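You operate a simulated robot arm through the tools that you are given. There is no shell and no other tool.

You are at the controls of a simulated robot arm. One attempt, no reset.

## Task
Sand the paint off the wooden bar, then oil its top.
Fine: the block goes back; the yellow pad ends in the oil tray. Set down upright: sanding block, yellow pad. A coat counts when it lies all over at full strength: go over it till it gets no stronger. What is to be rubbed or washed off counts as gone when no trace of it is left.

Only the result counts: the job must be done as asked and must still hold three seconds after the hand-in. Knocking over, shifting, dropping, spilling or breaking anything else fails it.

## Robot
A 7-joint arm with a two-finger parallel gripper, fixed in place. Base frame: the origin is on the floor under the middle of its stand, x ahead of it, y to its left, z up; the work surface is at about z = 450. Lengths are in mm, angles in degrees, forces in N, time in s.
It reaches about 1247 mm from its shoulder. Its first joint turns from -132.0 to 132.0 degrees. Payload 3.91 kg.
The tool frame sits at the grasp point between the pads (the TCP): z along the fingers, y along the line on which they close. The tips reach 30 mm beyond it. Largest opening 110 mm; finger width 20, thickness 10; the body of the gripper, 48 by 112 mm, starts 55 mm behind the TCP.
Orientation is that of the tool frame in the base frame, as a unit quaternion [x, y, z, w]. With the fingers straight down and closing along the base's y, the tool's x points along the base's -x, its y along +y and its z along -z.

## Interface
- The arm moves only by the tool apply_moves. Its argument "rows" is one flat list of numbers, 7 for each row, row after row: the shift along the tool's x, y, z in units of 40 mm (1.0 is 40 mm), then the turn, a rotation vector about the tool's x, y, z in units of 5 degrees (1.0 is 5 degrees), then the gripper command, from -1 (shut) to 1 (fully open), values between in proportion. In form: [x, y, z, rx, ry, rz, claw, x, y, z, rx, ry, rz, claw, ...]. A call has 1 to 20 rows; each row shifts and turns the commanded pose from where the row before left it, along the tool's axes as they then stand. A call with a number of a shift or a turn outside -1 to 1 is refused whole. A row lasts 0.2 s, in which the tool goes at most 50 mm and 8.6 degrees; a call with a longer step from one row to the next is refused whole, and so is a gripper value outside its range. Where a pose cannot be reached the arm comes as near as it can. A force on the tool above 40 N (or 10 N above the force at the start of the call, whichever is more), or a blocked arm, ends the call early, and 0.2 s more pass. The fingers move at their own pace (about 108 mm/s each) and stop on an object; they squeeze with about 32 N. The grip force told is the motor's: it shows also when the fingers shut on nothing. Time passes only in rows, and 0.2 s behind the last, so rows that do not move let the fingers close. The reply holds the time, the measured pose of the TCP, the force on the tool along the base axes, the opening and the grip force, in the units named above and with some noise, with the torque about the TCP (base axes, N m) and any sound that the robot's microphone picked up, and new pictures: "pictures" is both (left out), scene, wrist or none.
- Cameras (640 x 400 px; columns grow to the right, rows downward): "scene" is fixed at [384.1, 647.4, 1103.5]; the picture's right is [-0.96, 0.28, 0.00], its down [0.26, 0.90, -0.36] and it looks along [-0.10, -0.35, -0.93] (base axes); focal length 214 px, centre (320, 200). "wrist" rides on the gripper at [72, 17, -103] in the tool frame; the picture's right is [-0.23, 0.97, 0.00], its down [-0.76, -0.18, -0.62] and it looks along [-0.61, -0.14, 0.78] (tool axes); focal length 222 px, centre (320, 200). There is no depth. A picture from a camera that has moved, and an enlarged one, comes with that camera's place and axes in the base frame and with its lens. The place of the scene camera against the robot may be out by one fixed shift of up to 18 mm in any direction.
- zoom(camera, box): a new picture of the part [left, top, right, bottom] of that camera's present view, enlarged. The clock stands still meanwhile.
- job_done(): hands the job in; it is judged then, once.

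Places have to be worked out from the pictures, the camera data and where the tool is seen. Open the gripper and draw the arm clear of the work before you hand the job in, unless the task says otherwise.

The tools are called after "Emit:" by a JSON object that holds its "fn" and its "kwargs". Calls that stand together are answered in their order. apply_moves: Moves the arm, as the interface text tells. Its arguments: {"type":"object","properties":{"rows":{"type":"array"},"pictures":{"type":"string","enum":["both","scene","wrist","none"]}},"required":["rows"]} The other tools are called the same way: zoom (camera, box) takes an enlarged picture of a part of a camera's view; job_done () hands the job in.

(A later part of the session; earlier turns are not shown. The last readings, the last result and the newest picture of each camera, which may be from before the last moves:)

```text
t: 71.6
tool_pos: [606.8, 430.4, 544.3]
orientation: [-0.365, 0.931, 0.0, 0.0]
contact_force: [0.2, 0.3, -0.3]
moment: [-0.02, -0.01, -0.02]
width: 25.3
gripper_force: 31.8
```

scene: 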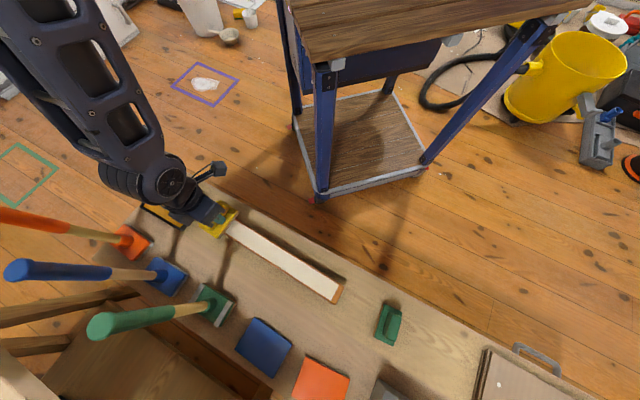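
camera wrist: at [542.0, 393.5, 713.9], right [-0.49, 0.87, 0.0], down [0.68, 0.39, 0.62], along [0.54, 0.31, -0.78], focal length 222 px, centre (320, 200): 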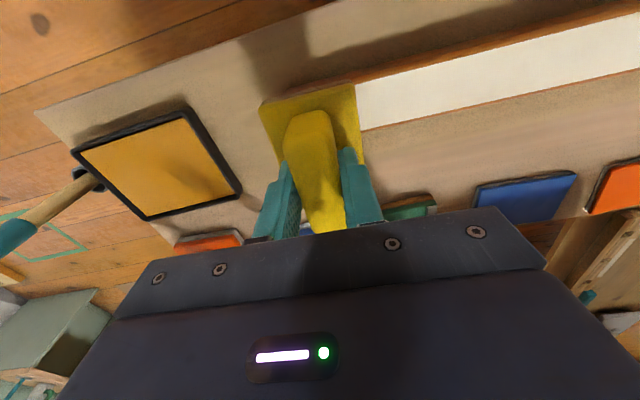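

Emit:
{"fn": "apply_moves", "kwargs": {"rows": [0, 0, 0.015, 0, 0, 0, -1], "pictures": "none"}}

Emit:
{"fn": "apply_moves", "kwargs": {"rows": [0, 0, 0.015, 0, 0, 0, -1], "pictures": "none"}}

```text
t: 72.0
tool_pos: [606.8, 428.8, 544.4]
orientation: [-0.365, 0.931, 0.0, 0.0]
contact_force: [-1.2, -2.5, 6.8]
moment: [0.01, -0.12, 0.01]
width: 25.5
gripper_force: 31.4
```

```text
t: 72.4
tool_pos: [607.2, 429.9, 544.6]
orientation: [-0.365, 0.931, -0.001, 0.0]
contact_force: [-5.8, -8.9, 27.0]
moment: [-0.16, 0.02, 0.03]
width: 25.3
gripper_force: 31.6
```

Contact, now 27 N. I'll ease off 0.3 mm, first wipe out to the far edge, and then begin stroking along the bar.

Emit:
{"fn": "apply_moves", "kwargs": {"rows": [0, -0.2, -0.008, 0, 0, 0, -1, 0, -0.2, 0, 0, 0, 0, -1, 0, 0.25, 0, 0, 0, 0, -1, 0, 0.25, 0, 0, 0, 0, -1, 0, 0.25, 0, 0, 0, 0, -1, 0, 0.25, 0, 0, 0, 0, -1, 0, 0.25, 0, 0, 0, 0, -1, 0, 0.25, 0, 0, 0, 0, -1], "pictures": "wrist"}}

Emit:
{"fn": "zoom", "kwargs": {"camera": "wrist", "box": [160, 40, 440, 240]}}

```text
t: 74.2
tool_pos: [578.1, 460.8, 544.6]
orientation: [-0.365, 0.931, 0.0, 0.0]
contact_force: [4.9, -6.7, 19.2]
moment: [0.1, -0.36, -0.11]
width: 25.3
gripper_force: 32.0
camera wrist: at [512.4, 425.0, 646.5], right [-0.49, 0.87, 0.0], down [0.68, 0.39, 0.62], along [0.54, 0.31, -0.78], focal length 222 px, centre (320, 200)
```

wrist: 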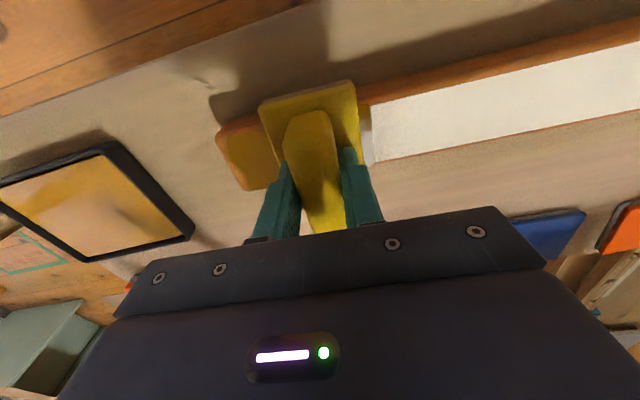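

```text
2.00 times, centred on (300, 140) of wrist
camera zoom: at [512.4, 425.0, 646.5], right [-0.49, 0.87, 0.0], down [0.68, 0.39, 0.62], along [0.54, 0.31, -0.78], focal length 444 px, centre (360, 320)
```

zoom: 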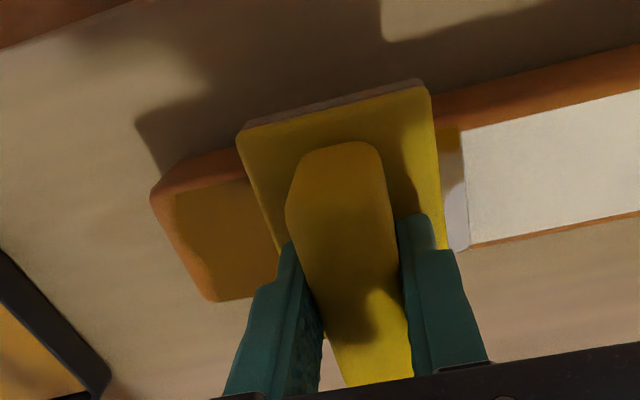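

Oil is going on amber at about 19 N. Continuing the stroke along the bar.

Emit:
{"fn": "apply_moves", "kwargs": {"rows": [0, 0.3, 0, 0, 0, 0, -1, 0, 0.3, 0, 0, 0, 0, -1, 0, 0.3, 0, 0, 0, 0, -1, 0, 0.3, 0, 0, 0, 0, -1, 0, 0.3, 0, 0, 0, 0, -1, 0, 0.3, 0, 0, 0, 0, -1, 0, 0.3, 0, 0, 0, 0, -1], "pictures": "none"}}

Emit:
{"fn": "apply_moves", "kwargs": {"rows": [0, 0.3, 0, 0, 0, 0, -1, 0, 0.3, 0, 0, 0, 0, -1, 0, 0.3, 0, 0, 0, 0, -1, 0, 0.3, 0, 0, 0, 0, -1, 0, 0.3, 0, 0, 0, 0, -1, 0, 0.3, 0, 0, 0, 0, -1, 0, 0.3, 0, 0, 0, 0, -1], "pictures": "wrist"}}

Emit:
{"fn": "zoom", "kwargs": {"camera": "wrist", "box": [0, 40, 640, 240]}}

```text
t: 75.8
tool_pos: [517.9, 523.6, 544.0]
orientation: [-0.364, 0.931, 0.001, 0.0]
contact_force: [2.5, -3.0, 9.6]
moment: [0.1, -0.17, -0.03]
width: 25.4
gripper_force: 31.6
```

```text
t: 77.4
tool_pos: [463.0, 585.7, 544.3]
orientation: [-0.365, 0.931, 0.0, 0.0]
contact_force: [0.1, 0.0, 0.3]
moment: [0.01, 0.03, 0.0]
width: 25.5
gripper_force: 32.0
camera wrist: at [399.3, 549.2, 647.0], right [-0.49, 0.87, 0.0], down [0.68, 0.39, 0.62], along [0.54, 0.31, -0.78], focal length 222 px, centre (320, 200)
```

wrist: 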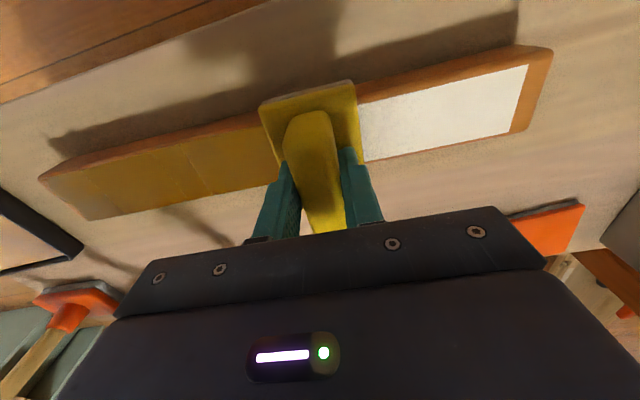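

```text
1.00 times, centred on (320, 140) of wrist (not enlarged: the box is as wide or as high as the picture)
camera zoom: at [399.3, 549.2, 647.0], right [-0.49, 0.87, 0.0], down [0.68, 0.39, 0.62], along [0.54, 0.31, -0.78], focal length 222 px, centre (320, 260)
```

zoom: 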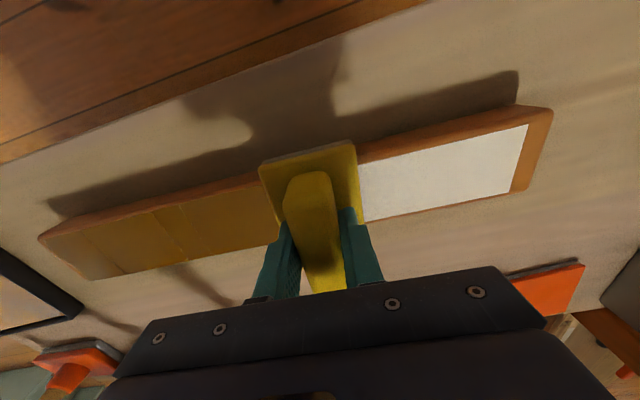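

The oil lies evenly so far, but contact faded to zero here. I'll lower half a millimetre and continue.

Emit:
{"fn": "apply_moves", "kwargs": {"rows": [0, -0.2, 0.015, 0, 0, 0, -1, 0, 0.2, 0, 0, 0, 0, -1], "pictures": "none"}}

```text
t: 78.0
tool_pos: [464.0, 585.1, 543.6]
orientation: [-0.365, 0.931, 0.0, 0.001]
contact_force: [2.1, -3.1, 11.2]
moment: [-0.1, -0.06, 0.02]
width: 25.2
gripper_force: 31.9
```

Emit:
{"fn": "apply_moves", "kwargs": {"rows": [0, 0.3, 0.005, 0, 0, 0, -1, 0, 0.3, 0.001, 0, 0, 0, -1, 0, 0.3, 0.001, 0, 0, 0, -1, 0, 0.3, 0.001, 0, 0, 0, -1, 0, 0.3, 0.001, 0, 0, 0, -1], "pictures": "none"}}

Emit:
{"fn": "apply_moves", "kwargs": {"rows": [0, 0.3, 0.001, 0, 0, 0, -1, 0, 0.3, 0.001, 0, 0, 0, -1, 0, 0.3, 0.001, 0, 0, 0, -1, 0, 0.3, 0.001, 0, 0, 0, -1, 0, 0.3, 0.001, 0, 0, 0, -1], "pictures": "wrist"}}

```text
t: 79.2
tool_pos: [422.5, 629.0, 544.2]
orientation: [-0.365, 0.931, 0.0, 0.0]
contact_force: [4.0, -4.6, 14.7]
moment: [-0.07, -0.15, 0.04]
width: 25.5
gripper_force: 32.0
```

```text
t: 80.4
tool_pos: [381.4, 672.6, 544.6]
orientation: [-0.365, 0.931, 0.001, 0.0]
contact_force: [3.8, -5.4, 18.0]
moment: [-0.08, -0.13, 0.04]
width: 25.4
gripper_force: 31.9
camera wrist: at [316.9, 636.7, 646.2], right [-0.5, 0.87, 0.0], down [0.68, 0.39, 0.62], along [0.54, 0.31, -0.78], focal length 222 px, centre (320, 200)
```

wrist: 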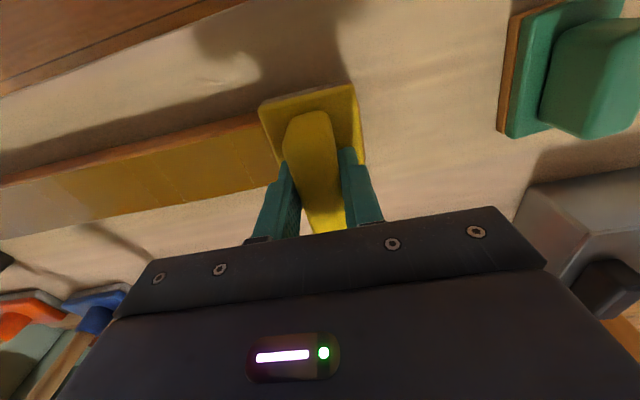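

At the near end now with 18 N. I'll wipe out past the strip's end, then stroke all the way back for a second coat.

Emit:
{"fn": "apply_moves", "kwargs": {"rows": [0, 0.2, 0, 0, 0, 0, -1, 0, 0.2, 0, 0, 0, 0, -1, 0, -0.3, 0, 0, 0, 0, -1, 0, -0.3, 0, 0, 0, 0, -1, 0, -0.3, -0.001, 0, 0, 0, -1, 0, -0.3, -0.001, 0, 0, 0, -1, 0, -0.3, -0.001, 0, 0, 0, -1, 0, -0.3, -0.001, 0, 0, 0, -1], "pictures": "none"}}

Emit:
{"fn": "apply_moves", "kwargs": {"rows": [0, -0.3, -0.001, 0, 0, 0, -1, 0, -0.3, -0.001, 0, 0, 0, -1, 0, -0.3, -0.001, 0, 0, 0, -1, 0, -0.3, -0.001, 0, 0, 0, -1, 0, -0.3, -0.001, 0, 0, 0, -1, 0, -0.3, -0.001, 0, 0, 0, -1], "pictures": "wrist"}}

Emit:
{"fn": "zoom", "kwargs": {"camera": "wrist", "box": [330, 20, 600, 190]}}

Emit:
{"fn": "zoom", "kwargs": {"camera": "wrist", "box": [0, 60, 300, 240]}}

```text
t: 82.2
tool_pos: [419.8, 632.7, 542.5]
orientation: [-0.365, 0.931, 0.002, 0.001]
contact_force: [-7.9, 8.6, 27.4]
moment: [0.16, 0.22, -0.02]
width: 25.5
gripper_force: 31.7
```

```text
t: 83.6
tool_pos: [470.3, 579.2, 543.5]
orientation: [-0.365, 0.931, 0.0, 0.0]
contact_force: [-1.0, -0.5, 5.1]
moment: [0.07, -0.1, -0.02]
width: 25.2
gripper_force: 32.6
camera wrist: at [404.9, 542.4, 646.3], right [-0.49, 0.87, 0.0], down [0.68, 0.39, 0.62], along [0.54, 0.31, -0.78], focal length 222 px, centre (320, 200)
```

wrist: 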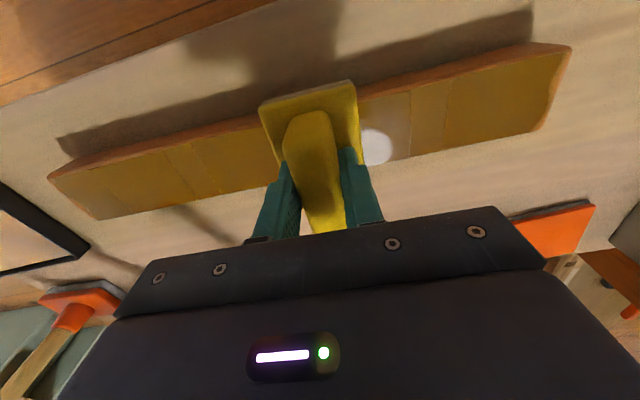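

```text
2.35 times, centred on (465, 105) of wrist
camera zoom: at [404.9, 542.4, 646.3], right [-0.49, 0.87, 0.0], down [0.68, 0.39, 0.62], along [0.54, 0.31, -0.78], focal length 523 px, centre (-21, 424)
```

zoom: 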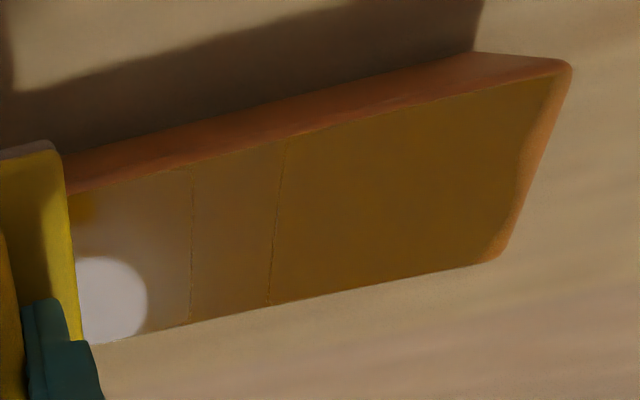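

```text
2.13 times, centred on (150, 150) of wrist
camera zoom: at [404.9, 542.4, 646.3], right [-0.49, 0.87, 0.0], down [0.68, 0.39, 0.62], along [0.54, 0.31, -0.78], focal length 474 px, centre (683, 307)
```

zoom: 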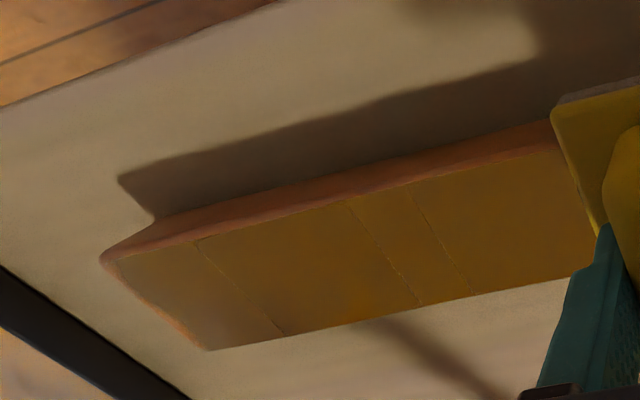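

The coat is visible and glossy, with faint steps where passes overlapped, so it needs further coats. Force is down to 5 N. I'll press slightly and continue to the far end.

Emit:
{"fn": "apply_moves", "kwargs": {"rows": [0, -0.3, 0.008, 0, 0, 0, -1, 0, -0.3, -0.001, 0, 0, 0, -1, 0, -0.3, -0.001, 0, 0, 0, -1, 0, -0.3, -0.001, 0, 0, 0, -1, 0, -0.3, -0.001, 0, 0, 0, -1, 0, -0.3, -0.001, 0, 0, 0, -1], "pictures": "none"}}

Emit:
{"fn": "apply_moves", "kwargs": {"rows": [0, -0.3, -0.001, 0, 0, 0, -1, 0, -0.3, -0.001, 0, 0, 0, -1, 0, -0.3, -0.001, 0, 0, 0, -1, 0, -0.3, -0.001, 0, 0, 0, -1, 0, -0.3, -0.001, 0, 0, 0, -1, 0, -0.3, -0.001, 0, 0, 0, -1], "pictures": "none"}}

```text
t: 85.0
tool_pos: [517.4, 525.5, 543.9]
orientation: [-0.365, 0.931, 0.0, 0.001]
contact_force: [-3.7, 7.6, 22.3]
moment: [0.16, 0.1, -0.03]
width: 25.7
gripper_force: 31.7
```

```text
t: 86.4
tool_pos: [567.5, 474.0, 544.5]
orientation: [-0.365, 0.931, -0.001, 0.0]
contact_force: [-3.4, 4.8, 14.7]
moment: [0.05, 0.08, -0.02]
width: 25.4
gripper_force: 32.5
```

Good steady contact, 15–22 N. Finishing this stroke to the far end and starting the third.

Emit:
{"fn": "apply_moves", "kwargs": {"rows": [0, -0.3, 0, 0, 0, 0, -1, 0, -0.3, 0, 0, 0, 0, -1, 0, -0.3, 0, 0, 0, 0, -1, 0, -0.3, 0, 0, 0, 0, -1, 0, -0.3, 0, 0, 0, 0, -1, 0, -0.3, 0, 0, 0, 0, -1], "pictures": "none"}}

Emit:
{"fn": "apply_moves", "kwargs": {"rows": [0, 0.3, 0, 0, 0, 0, -1, 0, 0.3, 0, 0, 0, 0, -1, 0, 0.3, 0, 0, 0, 0, -1, 0, 0.3, 0, 0, 0, 0, -1, 0, 0.3, 0, 0, 0, 0, -1, 0, 0.3, 0, 0, 0, 0, -1, 0, 0.3, 0, 0, 0, 0, -1], "pictures": "wrist"}}

Emit:
{"fn": "zoom", "kwargs": {"camera": "wrist", "box": [0, 60, 640, 240]}}

```text
t: 87.8
tool_pos: [616.2, 420.1, 543.9]
orientation: [-0.365, 0.931, 0.0, 0.0]
contact_force: [-2.8, 3.6, 12.0]
moment: [0.18, 0.03, 0.03]
width: 25.6
gripper_force: 32.3
```

```text
t: 89.4
tool_pos: [557.7, 482.4, 542.5]
orientation: [-0.364, 0.931, 0.0, 0.0]
contact_force: [0.2, -1.3, 7.5]
moment: [0.03, -0.06, 0.02]
width: 25.2
gripper_force: 32.1
camera wrist: at [493.4, 446.2, 645.9], right [-0.49, 0.87, 0.0], down [0.68, 0.39, 0.62], along [0.54, 0.31, -0.78], focal length 222 px, centre (320, 200)
```

wrist: 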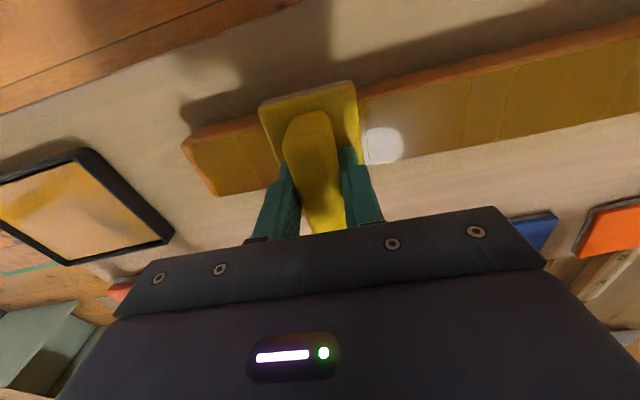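

```text
1.00 times, centred on (320, 150) of wrist (not enlarged: the box is as wide or as high as the picture)
camera zoom: at [493.4, 446.2, 645.9], right [-0.49, 0.87, 0.0], down [0.68, 0.39, 0.62], along [0.54, 0.31, -0.78], focal length 222 px, centre (320, 250)
```

zoom: 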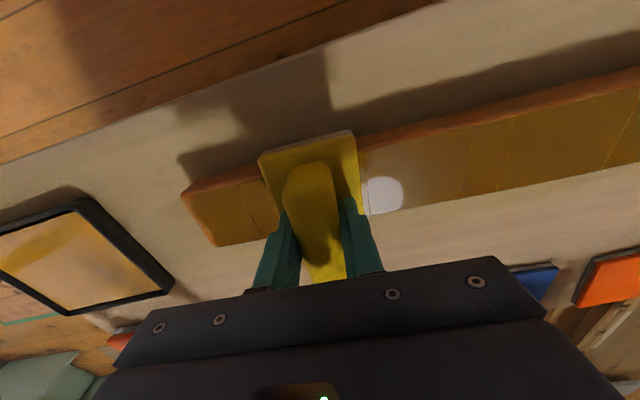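

I'll continue the third pass with slightly more pressure.

Emit:
{"fn": "apply_moves", "kwargs": {"rows": [0, 0.3, 0.008, 0, 0, 0, -1, 0, 0.3, 0.001, 0, 0, 0, -1, 0, 0.3, 0.001, 0, 0, 0, -1, 0, 0.3, 0.001, 0, 0, 0, -1, 0, 0.3, 0.001, 0, 0, 0, -1, 0, 0.3, 0.001, 0, 0, 0, -1, 0, 0.3, 0.001, 0, 0, 0, -1], "pictures": "none"}}

Emit:
{"fn": "apply_moves", "kwargs": {"rows": [0, 0.3, 0.001, 0, 0, 0, -1, 0, 0.3, 0.001, 0, 0, 0, -1, 0, 0.3, 0.001, 0, 0, 0, -1, 0, 0.3, 0.001, 0, 0, 0, -1, 0, 0.3, 0.001, 0, 0, 0, -1, 0, 0.3, 0.001, 0, 0, 0, -1, 0, 0.3, 0.001, 0, 0, 0, -1], "pictures": "none"}}

```text
t: 91.0
tool_pos: [500.7, 543.6, 543.4]
orientation: [-0.364, 0.931, 0.0, 0.0]
contact_force: [4.6, -4.5, 18.2]
moment: [-0.05, -0.14, 0.05]
width: 25.3
gripper_force: 32.2
```

```text
t: 92.6
tool_pos: [443.3, 607.3, 544.0]
orientation: [-0.364, 0.931, -0.001, 0.0]
contact_force: [2.5, -3.2, 10.5]
moment: [0.0, -0.11, 0.05]
width: 25.6
gripper_force: 31.9
```

Emit:
{"fn": "apply_moves", "kwargs": {"rows": [0, 0.3, 0.004, 0, 0, 0, -1, 0, 0.3, 0.001, 0, 0, 0, -1, 0, 0.3, 0.001, 0, 0, 0, -1, 0, 0.3, 0.001, 0, 0, 0, -1, 0, 0.3, 0.001, 0, 0, 0, -1, 0, 0.3, 0.001, 0, 0, 0, -1, 0, 0.3, 0.001, 0, 0, 0, -1, 0, 0.3, 0, 0, 0, 0, -1, 0, 0.25, 0, 0, 0, 0, -1], "pictures": "both"}}

Emit:
{"fn": "zoom", "kwargs": {"camera": "wrist", "box": [0, 60, 320, 240]}}

Emit:
{"fn": "zoom", "kwargs": {"camera": "scene", "box": [200, 190, 380, 320]}}

```text
t: 94.6
tool_pos: [370.9, 683.9, 543.2]
orientation: [-0.365, 0.931, 0.0, -0.001]
contact_force: [2.0, -2.7, 8.2]
moment: [0.01, -0.17, -0.03]
width: 25.3
gripper_force: 31.7
camera wrist: at [306.7, 647.0, 645.7], right [-0.49, 0.87, 0.0], down [0.68, 0.39, 0.62], along [0.54, 0.31, -0.78], focal length 222 px, centre (320, 200)
```

scene: 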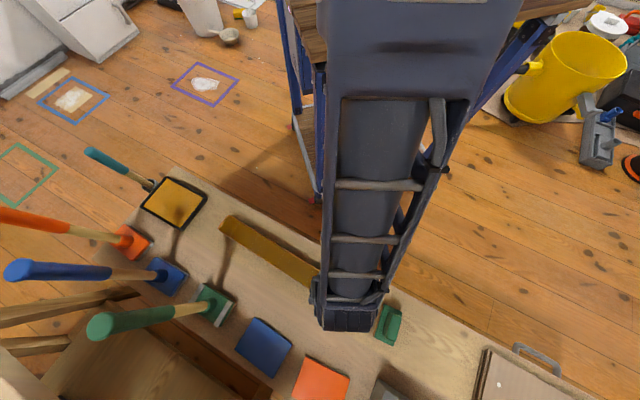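
wrist: 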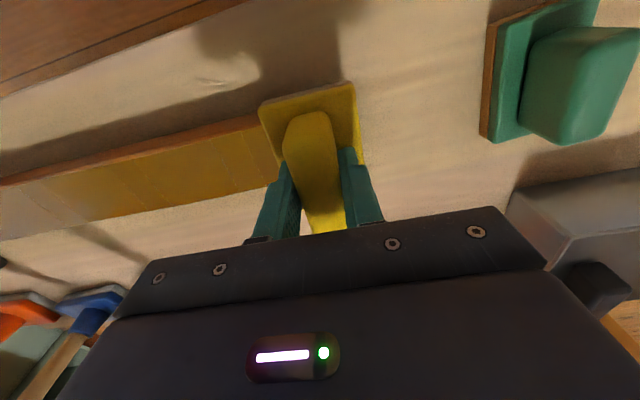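

```text
2.00 times, centred on (160, 150) of wrist
camera zoom: at [306.7, 647.0, 645.7], right [-0.49, 0.87, 0.0], down [0.68, 0.39, 0.62], along [0.54, 0.31, -0.78], focal length 444 px, centre (640, 300)
```

zoom: 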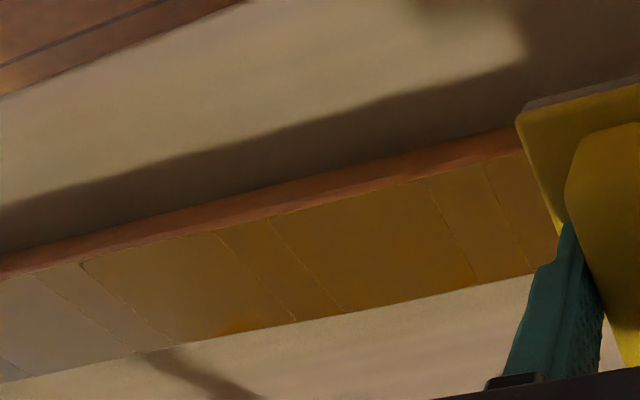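

```text
3.08 times, centred on (290, 255) of scene
camera zoom: at [384.1, 647.4, 1103.5], right [-0.96, 0.28, 0.0], down [0.26, 0.9, -0.36], along [-0.1, -0.35, -0.93], focal length 660 px, centre (412, 31)
```

zoom: 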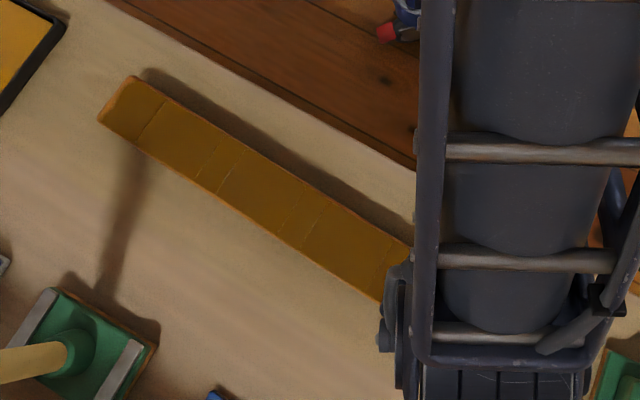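

The oil colour looks nearly even, though faint lap lines remain where earlier strokes paused. I'll do long continuous passes to build it up to saturation, starting back towards the far end.

Emit:
{"fn": "apply_moves", "kwargs": {"rows": [0, -0.3, 0.008, 0, 0, 0, -1, 0, -0.45, 0, 0, 0, 0, -1, 0, -0.45, -0.001, 0, 0, 0, -1, 0, -0.45, -0.001, 0, 0, 0, -1, 0, -0.45, -0.001, 0, 0, 0, -1, 0, -0.45, -0.001, 0, 0, 0, -1, 0, -0.45, 0, 0, 0, 0, -1, 0, -0.45, 0, 0, 0, 0, -1, 0, -0.45, 0, 0, 0, 0, -1, 0, -0.45, 0, 0, 0, 0, -1, 0, -0.45, -0.001, 0, 0, 0, -1, 0, -0.45, -0.001, 0, 0, 0, -1, 0, -0.45, -0.001, 0, 0, 0, -1, 0, -0.45, -0.001, 0, 0, 0, -1, 0, -0.45, -0.001, 0, 0, 0, -1, 0, -0.45, -0.001, 0, 0, 0, -1, 0, -0.45, -0.001, 0, 0, 0, -1, 0, -0.45, -0.001, 0, 0, 0, -1, 0, -0.45, 0, 0, 0, 0, -1, 0, -0.45, 0, 0, 0, 0, -1], "pictures": "wrist"}}

Emit:
{"fn": "zoom", "kwargs": {"camera": "wrist", "box": [320, 0, 640, 190]}}

```text
t: 98.8
tool_pos: [611.3, 423.3, 542.1]
orientation: [-0.364, 0.931, 0.0, 0.0]
contact_force: [-1.0, 3.2, 9.5]
moment: [0.1, 0.01, -0.03]
width: 25.5
gripper_force: 31.9
camera wrist: at [547.6, 385.9, 645.5], right [-0.5, 0.87, 0.0], down [0.68, 0.39, 0.62], along [0.54, 0.31, -0.78], focal length 222 px, centre (320, 200)
```

wrist: 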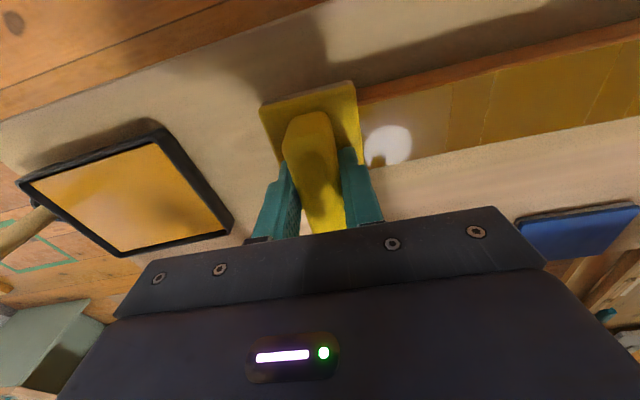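

```text
2.00 times, centred on (480, 95) of wrist
camera zoom: at [547.6, 385.9, 645.5], right [-0.5, 0.87, 0.0], down [0.68, 0.39, 0.62], along [0.54, 0.31, -0.78], focal length 444 px, centre (0, 410)
```

zoom: 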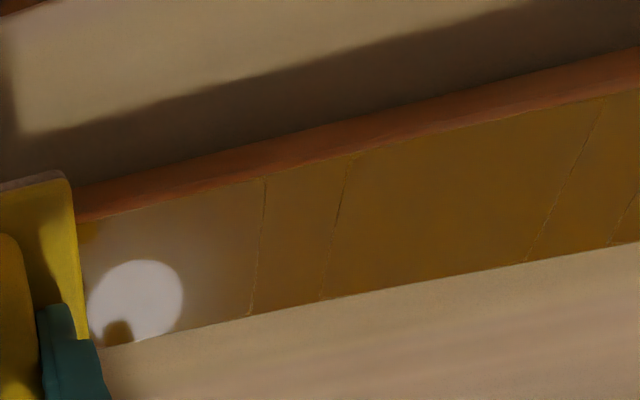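

Faint lap lines persist. I'll zoom tightly to see whether they are thinner streaks or just surface marks.

Emit:
{"fn": "zoom", "kwargs": {"camera": "wrist", "box": [430, 70, 530, 150]}}

Emit:
{"fn": "zoom", "kwargs": {"camera": "scene", "box": [240, 210, 350, 310]}}

```text
5.00 times, centred on (480, 110) of wrist
camera zoom: at [547.6, 385.9, 645.5], right [-0.5, 0.87, 0.0], down [0.68, 0.39, 0.62], along [0.54, 0.31, -0.78], focal length 1111 px, centre (-480, 650)
```

zoom: 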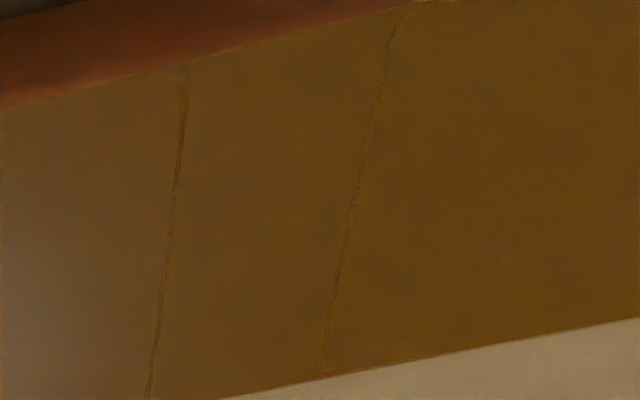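

```text
4.00 times, centred on (295, 260) of scene
camera zoom: at [384.1, 647.4, 1103.5], right [-0.96, 0.28, 0.0], down [0.26, 0.9, -0.36], along [-0.1, -0.35, -0.93], focal length 858 px, centre (420, -40)
```

zoom: 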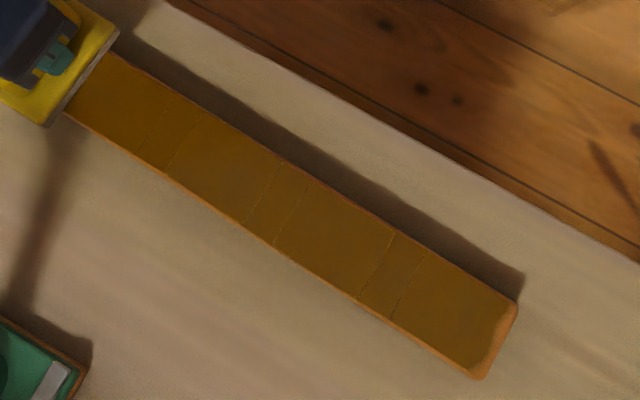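

Seen from above, the lines come in evenly spaced pairs, so they may be overlap edges. To be thorough I'll recharge the pad and add more continuous passes. First I'll lift and move to the tray, so the scene camera sees the whole bar.

Emit:
{"fn": "apply_moves", "kwargs": {"rows": [0, 0, -0.3, 0, 0, 0, -1, 0, 0, -0.7, 0, 0, 0, -1, 0, 0, -0.7, 0, 0, 0, -1, -0.154, -0.849, 0, 0, 0, 0, -1, -0.154, -0.849, 0, 0, 0, 0, -1, -0.154, -0.849, 0, 0, 0, 0, -1, -0.154, -0.849, 0, 0, 0, 0, -1, -0.154, -0.849, 0, 0, 0, 0, -1, -0.154, -0.849, 0, 0, 0, 0, -1, 0, 0, 0, 0, 0, -0.66, -1, 0, 0, 0, 0, 0, 0, -1], "pictures": "both"}}

Emit:
{"fn": "zoom", "kwargs": {"camera": "scene", "box": [200, 200, 280, 260]}}

Emit:
{"fn": "zoom", "kwargs": {"camera": "scene", "box": [270, 240, 350, 310]}}

Emit:
{"fn": "zoom", "kwargs": {"camera": "scene", "box": [205, 205, 355, 310]}}

```text
t: 101.2
tool_pos: [779.4, 299.2, 608.7]
orientation: [-0.392, 0.92, 0.0, 0.0]
contact_force: [0.7, -0.4, -1.2]
moment: [-0.05, 0.0, 0.02]
width: 25.3
gripper_force: 32.2
camera wrist: at [717.4, 259.3, 711.6], right [-0.54, 0.84, 0.0], down [0.66, 0.43, 0.62], along [0.52, 0.34, -0.78], focal length 222 px, centre (320, 200)
```

scene: 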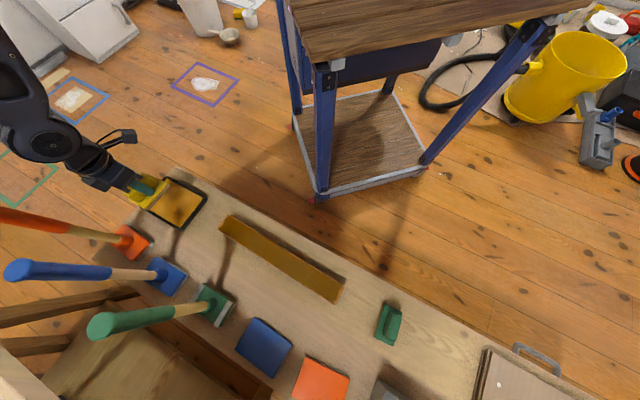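
wrist: 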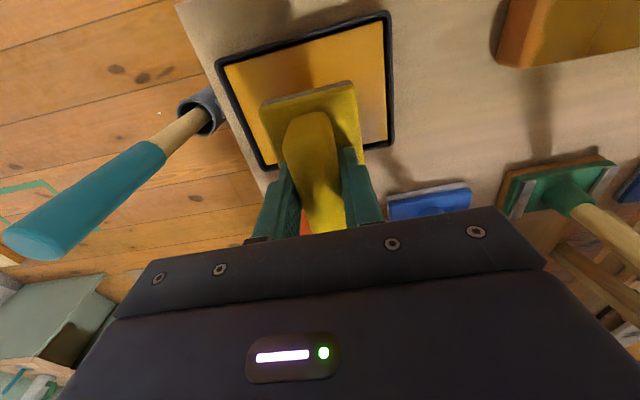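

```text
6.67 times, centred on (240, 230) of scene
camera zoom: at [384.1, 647.4, 1103.5], right [-0.96, 0.28, 0.0], down [0.26, 0.9, -0.36], along [-0.1, -0.35, -0.93], focal length 1430 px, centre (853, 0)
```

zoom: 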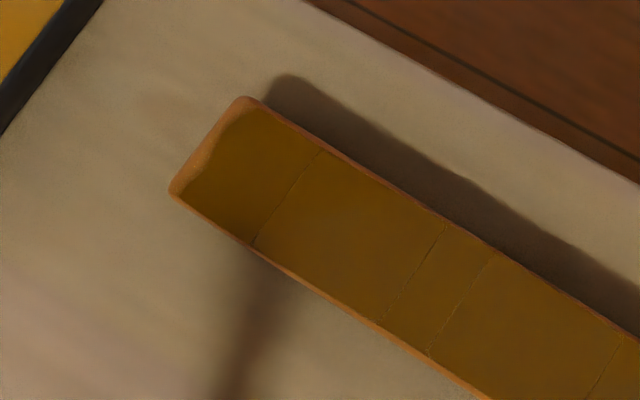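

```text
5.71 times, centred on (310, 275) of scene
camera zoom: at [384.1, 647.4, 1103.5], right [-0.96, 0.28, 0.0], down [0.26, 0.9, -0.36], along [-0.1, -0.35, -0.93], focal length 1226 px, centre (377, -229)
```

zoom: 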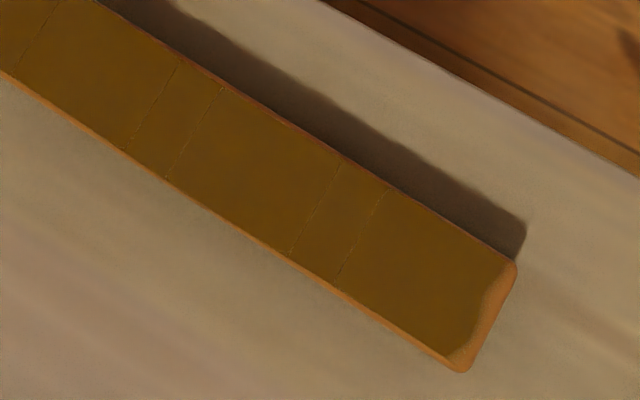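

```text
3.81 times, centred on (280, 258) of scene
camera zoom: at [384.1, 647.4, 1103.5], right [-0.96, 0.28, 0.0], down [0.26, 0.9, -0.36], along [-0.1, -0.35, -0.93], focal length 817 px, centre (472, -19)
```

zoom: 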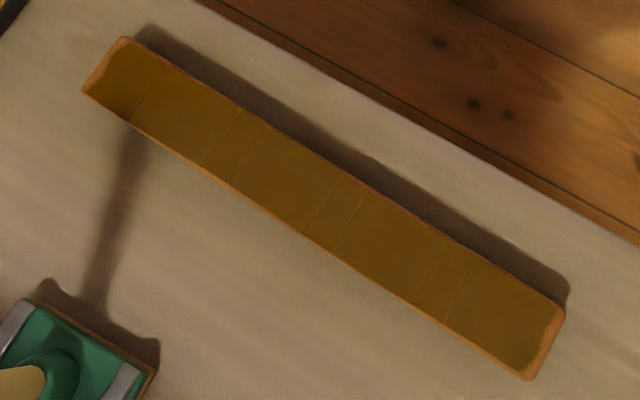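

The lines repeat exactly every 93.5 mm, so they belong to the wood texture and not to the coat. The bar hasn't moved. I'm above the tray now, so I'll recharge the pad and then add confirming passes to make sure the coat is saturated.

Emit:
{"fn": "apply_moves", "kwargs": {"rows": [0, 0, 0.8, 0, 0, 0, -1, 0, 0, 0.8, 0, 0, 0, -1, 0, 0, 0.4, 0, 0, 0, -1, 0, 0, 0.07, 0, 0, 0, -1, 0, 0, 0.05, 0, 0, 0, -1], "pictures": "wrist"}}

Emit:
{"fn": "apply_moves", "kwargs": {"rows": [0, 0, 0.04, 0, 0, 0, -1, 0, 0, 0.03, 0, 0, 0, -1], "pictures": "none"}}

```text
t: 102.4
tool_pos: [778.3, 299.3, 524.2]
orientation: [-0.391, 0.92, -0.001, -0.001]
contact_force: [-0.6, -0.2, -1.4]
moment: [-0.02, 0.0, -0.04]
width: 25.4
gripper_force: 31.8
camera wrist: at [716.3, 259.5, 627.4], right [-0.54, 0.84, 0.0], down [0.66, 0.43, 0.62], along [0.52, 0.34, -0.78], focal length 222 px, centre (320, 200)
```

wrist: 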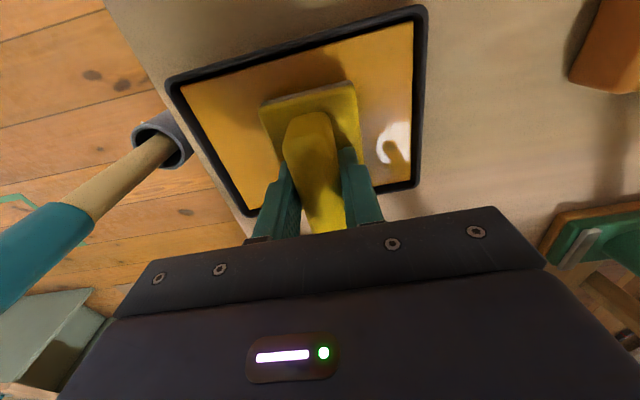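

```text
t: 103.0
tool_pos: [779.1, 299.7, 523.0]
orientation: [-0.392, 0.92, 0.0, -0.001]
contact_force: [0.1, 0.1, -1.0]
moment: [0.01, -0.01, -0.03]
width: 25.6
gripper_force: 31.8
```

Emit:
{"fn": "apply_moves", "kwargs": {"rows": [0, 0, 0.025, 0, 0, 0, -1, 0, 0, 0.02, 0, 0, 0, -1], "pictures": "none"}}

Emit:
{"fn": "apply_moves", "kwargs": {"rows": [0, 0, 0.015, 0, 0, 0, -1, 0, 0, 0, 0, 0, 0, -1], "pictures": "none"}}

```text
t: 103.6
tool_pos: [777.4, 299.9, 519.5]
orientation: [-0.391, 0.92, 0.0, 0.0]
contact_force: [-0.2, 0.7, -0.8]
moment: [-0.03, 0.0, 0.01]
width: 25.7
gripper_force: 32.0
```

```text
t: 104.2
tool_pos: [779.1, 299.0, 519.8]
orientation: [-0.391, 0.92, 0.0, 0.0]
contact_force: [-0.8, -0.5, 2.2]
moment: [0.0, -0.01, -0.01]
width: 25.5
gripper_force: 31.6
```

Light contact at z≈519.8. I'll press slightly and hold for a second to soak.

Emit:
{"fn": "apply_moves", "kwargs": {"rows": [0, 0, 0.012, 0, 0, 0, -1, 0, 0, 0, 0, 0, 0, -1, 0, 0, 0, 0, 0, 0, -1, 0, 0, 0, 0, 0, 0, -1], "pictures": "none"}}

```text
t: 105.2
tool_pos: [779.1, 299.4, 519.2]
orientation: [-0.391, 0.92, 0.0, 0.0]
contact_force: [-1.7, 3.7, 9.8]
moment: [0.03, 0.06, -0.03]
width: 25.4
gripper_force: 32.1
```

Recharged. I'll lift out and return to the bar's far end.

Emit:
{"fn": "apply_moves", "kwargs": {"rows": [0, 0, -0.3, 0, 0, 0, -1, 0, 0, -0.5, 0, 0, 0, -1, 0, 0, -0.8, 0, 0, 0, -1, 0, 0, -0.7, 0, 0, 0.66, -1, 0.188, 0.989, 0, 0, 0, 0, -1, 0.188, 0.989, 0, 0, 0, 0, -1, 0.188, 0.989, 0, 0, 0, 0, -1, 0.188, 0.989, 0, 0, 0, 0, -1, 0.188, 0.989, 0, 0, 0, 0, -1, 0, 0, 0.7, 0, 0, 0, -1, 0, 0, 0.7, 0, 0, 0, -1, 0, 0, 0.15, 0, 0, 0, -1, 0, 0, 0, 0, 0, 0, -1], "pictures": "wrist"}}

```text
t: 108.0
tool_pos: [615.7, 419.9, 549.2]
orientation: [-0.364, 0.931, -0.001, 0.001]
contact_force: [-0.5, 0.2, -0.9]
moment: [-0.02, 0.01, -0.01]
width: 25.6
gripper_force: 32.3
camera wrist: at [551.5, 383.0, 652.2], right [-0.49, 0.87, 0.0], down [0.68, 0.39, 0.62], along [0.54, 0.31, -0.78], focal length 222 px, centre (320, 200)
```

wrist: 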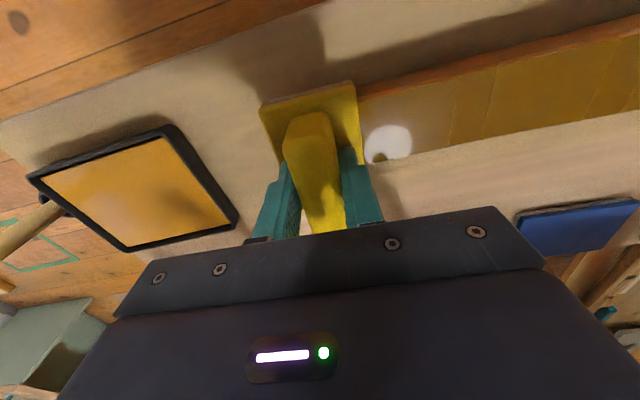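

Over the far end at 549. Stepping down to contact.

Emit:
{"fn": "apply_moves", "kwargs": {"rows": [0, 0, 0.05, 0, 0, 0, -1, 0, 0, 0.04, 0, 0, 0, -1, 0, 0, 0.02, 0, 0, 0, -1], "pictures": "none"}}

Emit:
{"fn": "apply_moves", "kwargs": {"rows": [0, 0, 0.015, 0, 0, 0, -1, 0, 0, 0.01, 0, 0, 0, -1], "pictures": "none"}}

```text
t: 108.8
tool_pos: [616.1, 420.0, 546.8]
orientation: [-0.365, 0.931, 0.0, 0.0]
contact_force: [0.0, 0.5, -1.1]
moment: [0.0, -0.01, 0.0]
width: 25.5
gripper_force: 31.9
```

```text
t: 109.4
tool_pos: [616.3, 419.3, 544.0]
orientation: [-0.366, 0.931, 0.0, 0.0]
contact_force: [0.4, -0.7, -1.3]
moment: [-0.03, 0.0, 0.01]
width: 25.5
gripper_force: 31.8
```

Emit:
{"fn": "apply_moves", "kwargs": {"rows": [0, 0, 0.015, 0, 0, 0, -1, 0, 0, 0.01, 0, 0, 0, -1], "pictures": "none"}}

Emit:
{"fn": "apply_moves", "kwargs": {"rows": [0, 0, 0.012, 0, 0, 0, -1], "pictures": "none"}}

```text
t: 110.0
tool_pos: [616.0, 420.0, 543.6]
orientation: [-0.365, 0.931, 0.0, 0.001]
contact_force: [0.3, -0.8, -0.3]
moment: [0.02, 0.0, 0.02]
width: 25.5
gripper_force: 31.1
```

```text
t: 110.4
tool_pos: [616.3, 419.3, 541.8]
orientation: [-0.365, 0.931, 0.0, 0.001]
contact_force: [-2.1, -1.2, 3.4]
moment: [-0.02, 0.04, 0.0]
width: 25.5
gripper_force: 31.8
```

Emit:
{"fn": "apply_moves", "kwargs": {"rows": [0, -0.15, 0.012, 0, 0, 0, -1, 0, -0.1, 0, 0, 0, 0, -1, 0, 0.4, 0, 0, 0, 0, -1, 0, 0.45, 0.001, 0, 0, 0, -1, 0, 0.45, 0.001, 0, 0, 0, -1, 0, 0.45, 0.001, 0, 0, 0, -1, 0, 0.45, 0.001, 0, 0, 0, -1, 0, 0.45, 0.001, 0, 0, 0, -1, 0, 0.45, 0.001, 0, 0, 0, -1, 0, 0.45, 0.001, 0, 0, 0, -1], "pictures": "wrist"}}

Emit:
{"fn": "zoom", "kwargs": {"camera": "wrist", "box": [0, 40, 640, 240]}}

```text
t: 112.6
tool_pos: [525.4, 517.4, 543.0]
orientation: [-0.365, 0.931, 0.0, 0.0]
contact_force: [2.0, -3.7, 20.6]
moment: [0.01, -0.13, 0.04]
width: 25.2
gripper_force: 32.2
camera wrist: at [460.8, 480.1, 645.3], right [-0.5, 0.87, 0.0], down [0.68, 0.39, 0.62], along [0.54, 0.31, -0.78], focal length 222 px, centre (320, 200)
```

wrist: 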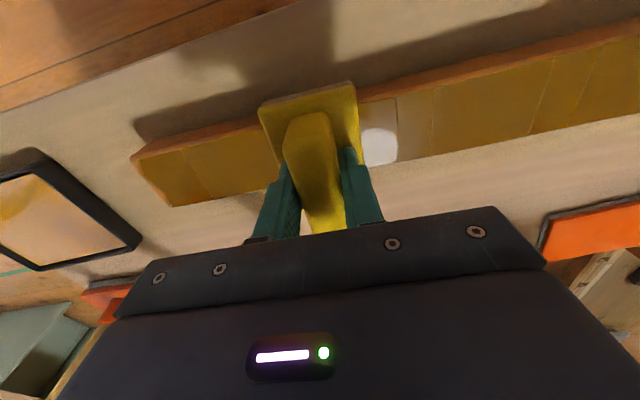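

```text
1.00 times, centred on (320, 140) of wrist (not enlarged: the box is as wide or as high as the picture)
camera zoom: at [460.8, 480.1, 645.3], right [-0.5, 0.87, 0.0], down [0.68, 0.39, 0.62], along [0.54, 0.31, -0.78], focal length 222 px, centre (320, 260)
```

zoom: 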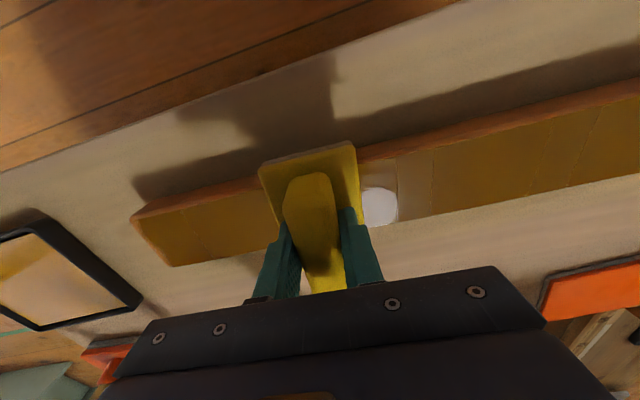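

Steady at 20 N. Continuing this pass to the near end.

Emit:
{"fn": "apply_moves", "kwargs": {"rows": [0, 0.45, 0.001, 0, 0, 0, -1, 0, 0.45, 0.001, 0, 0, 0, -1, 0, 0.45, 0.001, 0, 0, 0, -1, 0, 0.45, 0.001, 0, 0, 0, -1, 0, 0.45, 0.001, 0, 0, 0, -1, 0, 0.45, 0.001, 0, 0, 0, -1, 0, 0.45, 0.001, 0, 0, 0, -1, 0, 0.45, 0.001, 0, 0, 0, -1, 0, 0.45, 0.001, 0, 0, 0, -1, 0, 0.45, 0.001, 0, 0, 0, -1, 0, 0.45, 0.001, 0, 0, 0, -1, 0, 0.45, 0, 0, 0, 0, -1, 0, 0.4, 0, 0, 0, 0, -1], "pictures": "both"}}

Emit:
{"fn": "zoom", "kwargs": {"camera": "scene", "box": [205, 205, 355, 310]}}

```text
t: 115.4
tool_pos: [368.2, 685.3, 543.0]
orientation: [-0.366, 0.931, 0.001, 0.0]
contact_force: [4.7, -4.8, 19.2]
moment: [-0.28, -0.26, 0.02]
width: 25.2
gripper_force: 32.0
camera wrist: at [304.0, 649.9, 645.1], right [-0.49, 0.87, 0.0], down [0.68, 0.39, 0.62], along [0.54, 0.31, -0.78], focal length 222 px, centre (320, 200)
```

scene: 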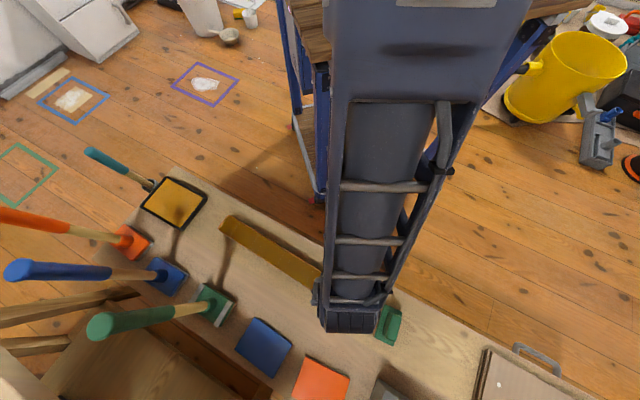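
wrist: 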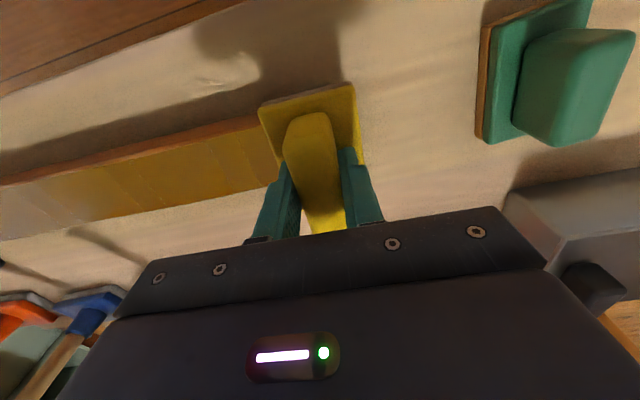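

```text
3.81 times, centred on (280, 258) of scene
camera zoom: at [384.1, 647.4, 1103.5], right [-0.96, 0.28, 0.0], down [0.26, 0.9, -0.36], along [-0.1, -0.35, -0.93], focal length 817 px, centre (472, -19)
```

zoom: 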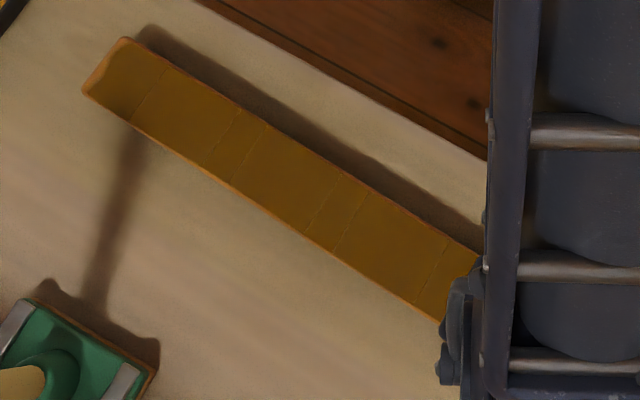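

The coat looks the same tone all along. I'll do another full pass back to the far end.

Emit:
{"fn": "apply_moves", "kwargs": {"rows": [0, 0.1, 0, 0, 0, 0, -1, 0, -0.45, 0, 0, 0, 0, -1, 0, -0.45, 0, 0, 0, 0, -1, 0, -0.45, -0.001, 0, 0, 0, -1, 0, -0.45, -0.001, 0, 0, 0, -1, 0, -0.45, 0, 0, 0, 0, -1, 0, -0.45, 0, 0, 0, 0, -1, 0, -0.45, 0, 0, 0, 0, -1, 0, -0.45, 0, 0, 0, 0, -1, 0, -0.45, 0, 0, 0, 0, -1, 0, -0.45, -0.001, 0, 0, 0, -1], "pictures": "none"}}

Emit:
{"fn": "apply_moves", "kwargs": {"rows": [0, -0.45, -0.001, 0, 0, 0, -1, 0, -0.45, -0.001, 0, 0, 0, -1, 0, -0.45, -0.001, 0, 0, 0, -1, 0, -0.45, -0.001, 0, 0, 0, -1, 0, -0.45, -0.001, 0, 0, 0, -1, 0, -0.45, -0.001, 0, 0, 0, -1, 0, -0.45, -0.001, 0, 0, 0, -1, 0, -0.45, 0, 0, 0, 0, -1, 0, -0.45, 0, 0, 0, 0, -1, 0, -0.45, 0, 0, 0, 0, -1], "pictures": "both"}}

Emit:
{"fn": "zoom", "kwargs": {"camera": "scene", "box": [205, 205, 355, 310]}}

```text
t: 117.8
tool_pos: [488.1, 558.1, 542.7]
orientation: [-0.364, 0.931, 0.001, 0.0]
contact_force: [-0.5, 3.1, 9.8]
moment: [0.0, 0.01, -0.07]
width: 25.2
gripper_force: 31.7
```

```text
t: 120.0
tool_pos: [611.4, 423.6, 542.5]
orientation: [-0.365, 0.931, 0.0, 0.0]
contact_force: [-2.1, 1.3, 9.3]
moment: [0.05, -0.05, -0.04]
width: 25.2
gripper_force: 32.2
camera wrist: at [547.8, 387.7, 645.1], right [-0.5, 0.87, 0.0], down [0.68, 0.39, 0.62], along [0.54, 0.31, -0.78], focal length 222 px, centre (320, 200)
```

scene: 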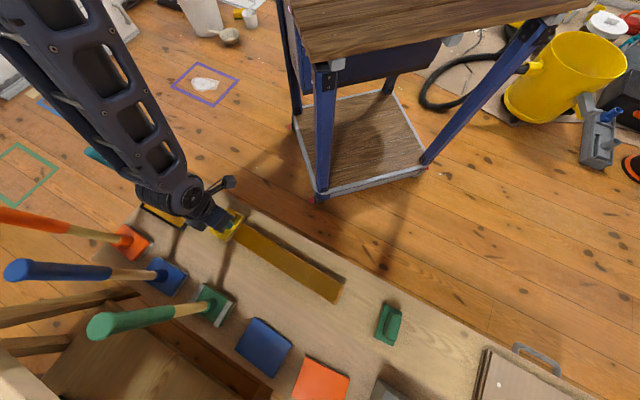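
wrist: 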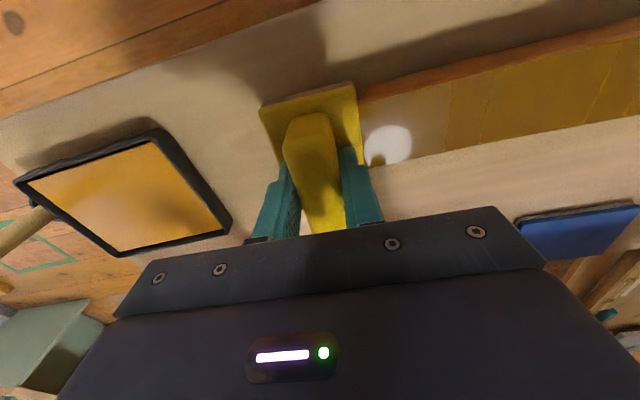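

```text
3.81 times, centred on (280, 258) of scene
camera zoom: at [384.1, 647.4, 1103.5], right [-0.96, 0.28, 0.0], down [0.26, 0.9, -0.36], along [-0.1, -0.35, -0.93], focal length 817 px, centre (472, -19)
```

zoom: 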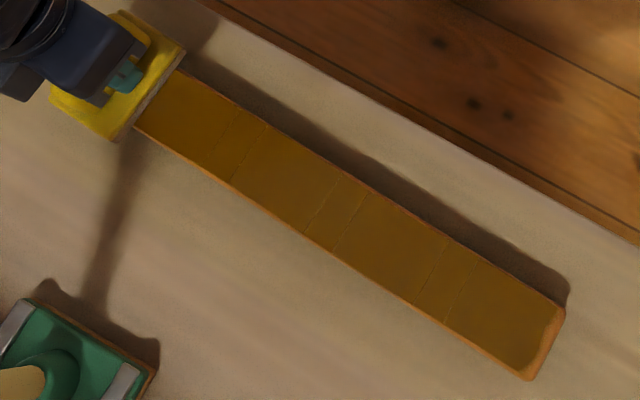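

The tone is uniform from end to end. The ends get less rubbing than the middle, so I'll do several short strokes at this end.

Emit:
{"fn": "apply_moves", "kwargs": {"rows": [0, -0.3, 0.004, 0, 0, 0, -1, 0, 0.4, 0, 0, 0, 0, -1, 0, 0.4, 0, 0, 0, 0, -1, 0, -0.4, 0, 0, 0, 0, -1, 0, -0.4, 0, 0, 0, 0, -1, 0, 0.4, 0, 0, 0, 0, -1, 0, 0.4, 0, 0, 0, 0, -1, 0, -0.4, 0, 0, 0, 0, -1, 0, -0.4, 0, 0, 0, 0, -1, 0, 0.4, 0, 0, 0, 0, -1, 0, 0.4, 0, 0, 0, 0, -1], "pictures": "none"}}

Emit:
{"fn": "apply_moves", "kwargs": {"rows": [0, 0.45, 0.001, 0, 0, 0, -1, 0, 0.45, 0.001, 0, 0, 0, -1, 0, 0.45, 0.001, 0, 0, 0, -1, 0, 0.45, 0.001, 0, 0, 0, -1, 0, 0.45, 0.001, 0, 0, 0, -1, 0, 0.45, 0.001, 0, 0, 0, -1, 0, 0.45, 0.001, 0, 0, 0, -1, 0, 0.45, 0.001, 0, 0, 0, -1, 0, 0.45, 0.001, 0, 0, 0, -1], "pictures": "none"}}

```text
t: 122.4
tool_pos: [597.7, 439.9, 542.6]
orientation: [-0.365, 0.931, 0.001, 0.0]
contact_force: [0.8, -1.0, 7.2]
moment: [-0.08, 0.02, 0.06]
width: 25.2
gripper_force: 31.7
```

```text
t: 124.4
tool_pos: [485.6, 559.5, 541.4]
orientation: [-0.365, 0.931, 0.001, 0.001]
contact_force: [8.7, -7.7, 32.5]
moment: [-0.34, -0.12, 0.04]
width: 25.5
gripper_force: 32.0
```

Pressure rose to 32 N mid-bar. I'll ease off and go on to the near end.

Emit:
{"fn": "apply_moves", "kwargs": {"rows": [0, 0.44, -0.01, 0, 0, 0, -1, 0, 0.44, 0, 0, 0, 0, -1, 0, 0.44, 0, 0, 0, 0, -1, 0, 0.44, 0, 0, 0, 0, -1, 0, 0.44, 0, 0, 0, 0, -1, 0, 0.44, 0, 0, 0, 0, -1, 0, 0.44, 0, 0, 0, 0, -1, 0, 0.44, 0, 0, 0, 0, -1, 0, 0.44, 0, 0, 0, 0, -1, 0, 0.4, 0, 0, 0, 0, -1], "pictures": "none"}}

Emit:
{"fn": "apply_moves", "kwargs": {"rows": [0, -0.4, 0.002, 0, 0, 0, -1, 0, -0.4, 0, 0, 0, 0, -1, 0, 0.4, 0, 0, 0, 0, -1, 0, 0.4, 0, 0, 0, 0, -1, 0, -0.4, 0, 0, 0, 0, -1, 0, -0.4, 0, 0, 0, 0, -1, 0, 0.4, 0, 0, 0, 0, -1, 0, 0.4, 0, 0, 0, 0, -1], "pictures": "wrist"}}

```text
t: 126.6
tool_pos: [367.9, 685.8, 543.2]
orientation: [-0.365, 0.931, -0.001, 0.0]
contact_force: [-0.1, 0.5, -1.5]
moment: [-0.03, 0.03, -0.03]
width: 25.3
gripper_force: 32.1
```

```text
t: 128.4
tool_pos: [369.9, 686.0, 541.5]
orientation: [-0.365, 0.931, 0.0, 0.001]
contact_force: [0.5, 1.1, -0.6]
moment: [-0.02, -0.02, 0.0]
width: 25.3
gripper_force: 31.9
camera wrist: at [304.8, 649.8, 645.1], right [-0.49, 0.87, 0.0], down [0.68, 0.39, 0.62], along [0.54, 0.31, -0.78], focal length 222 px, centre (320, 200)
```

wrist: 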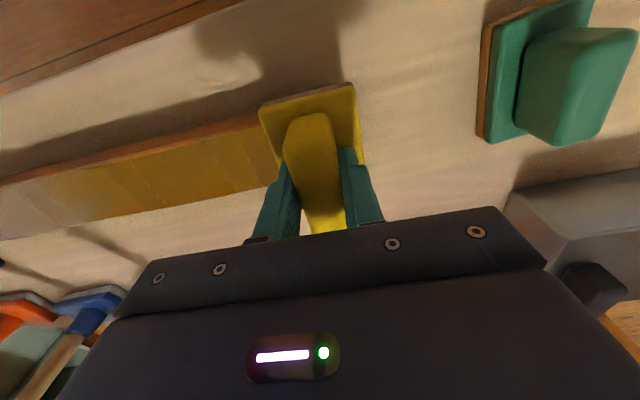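

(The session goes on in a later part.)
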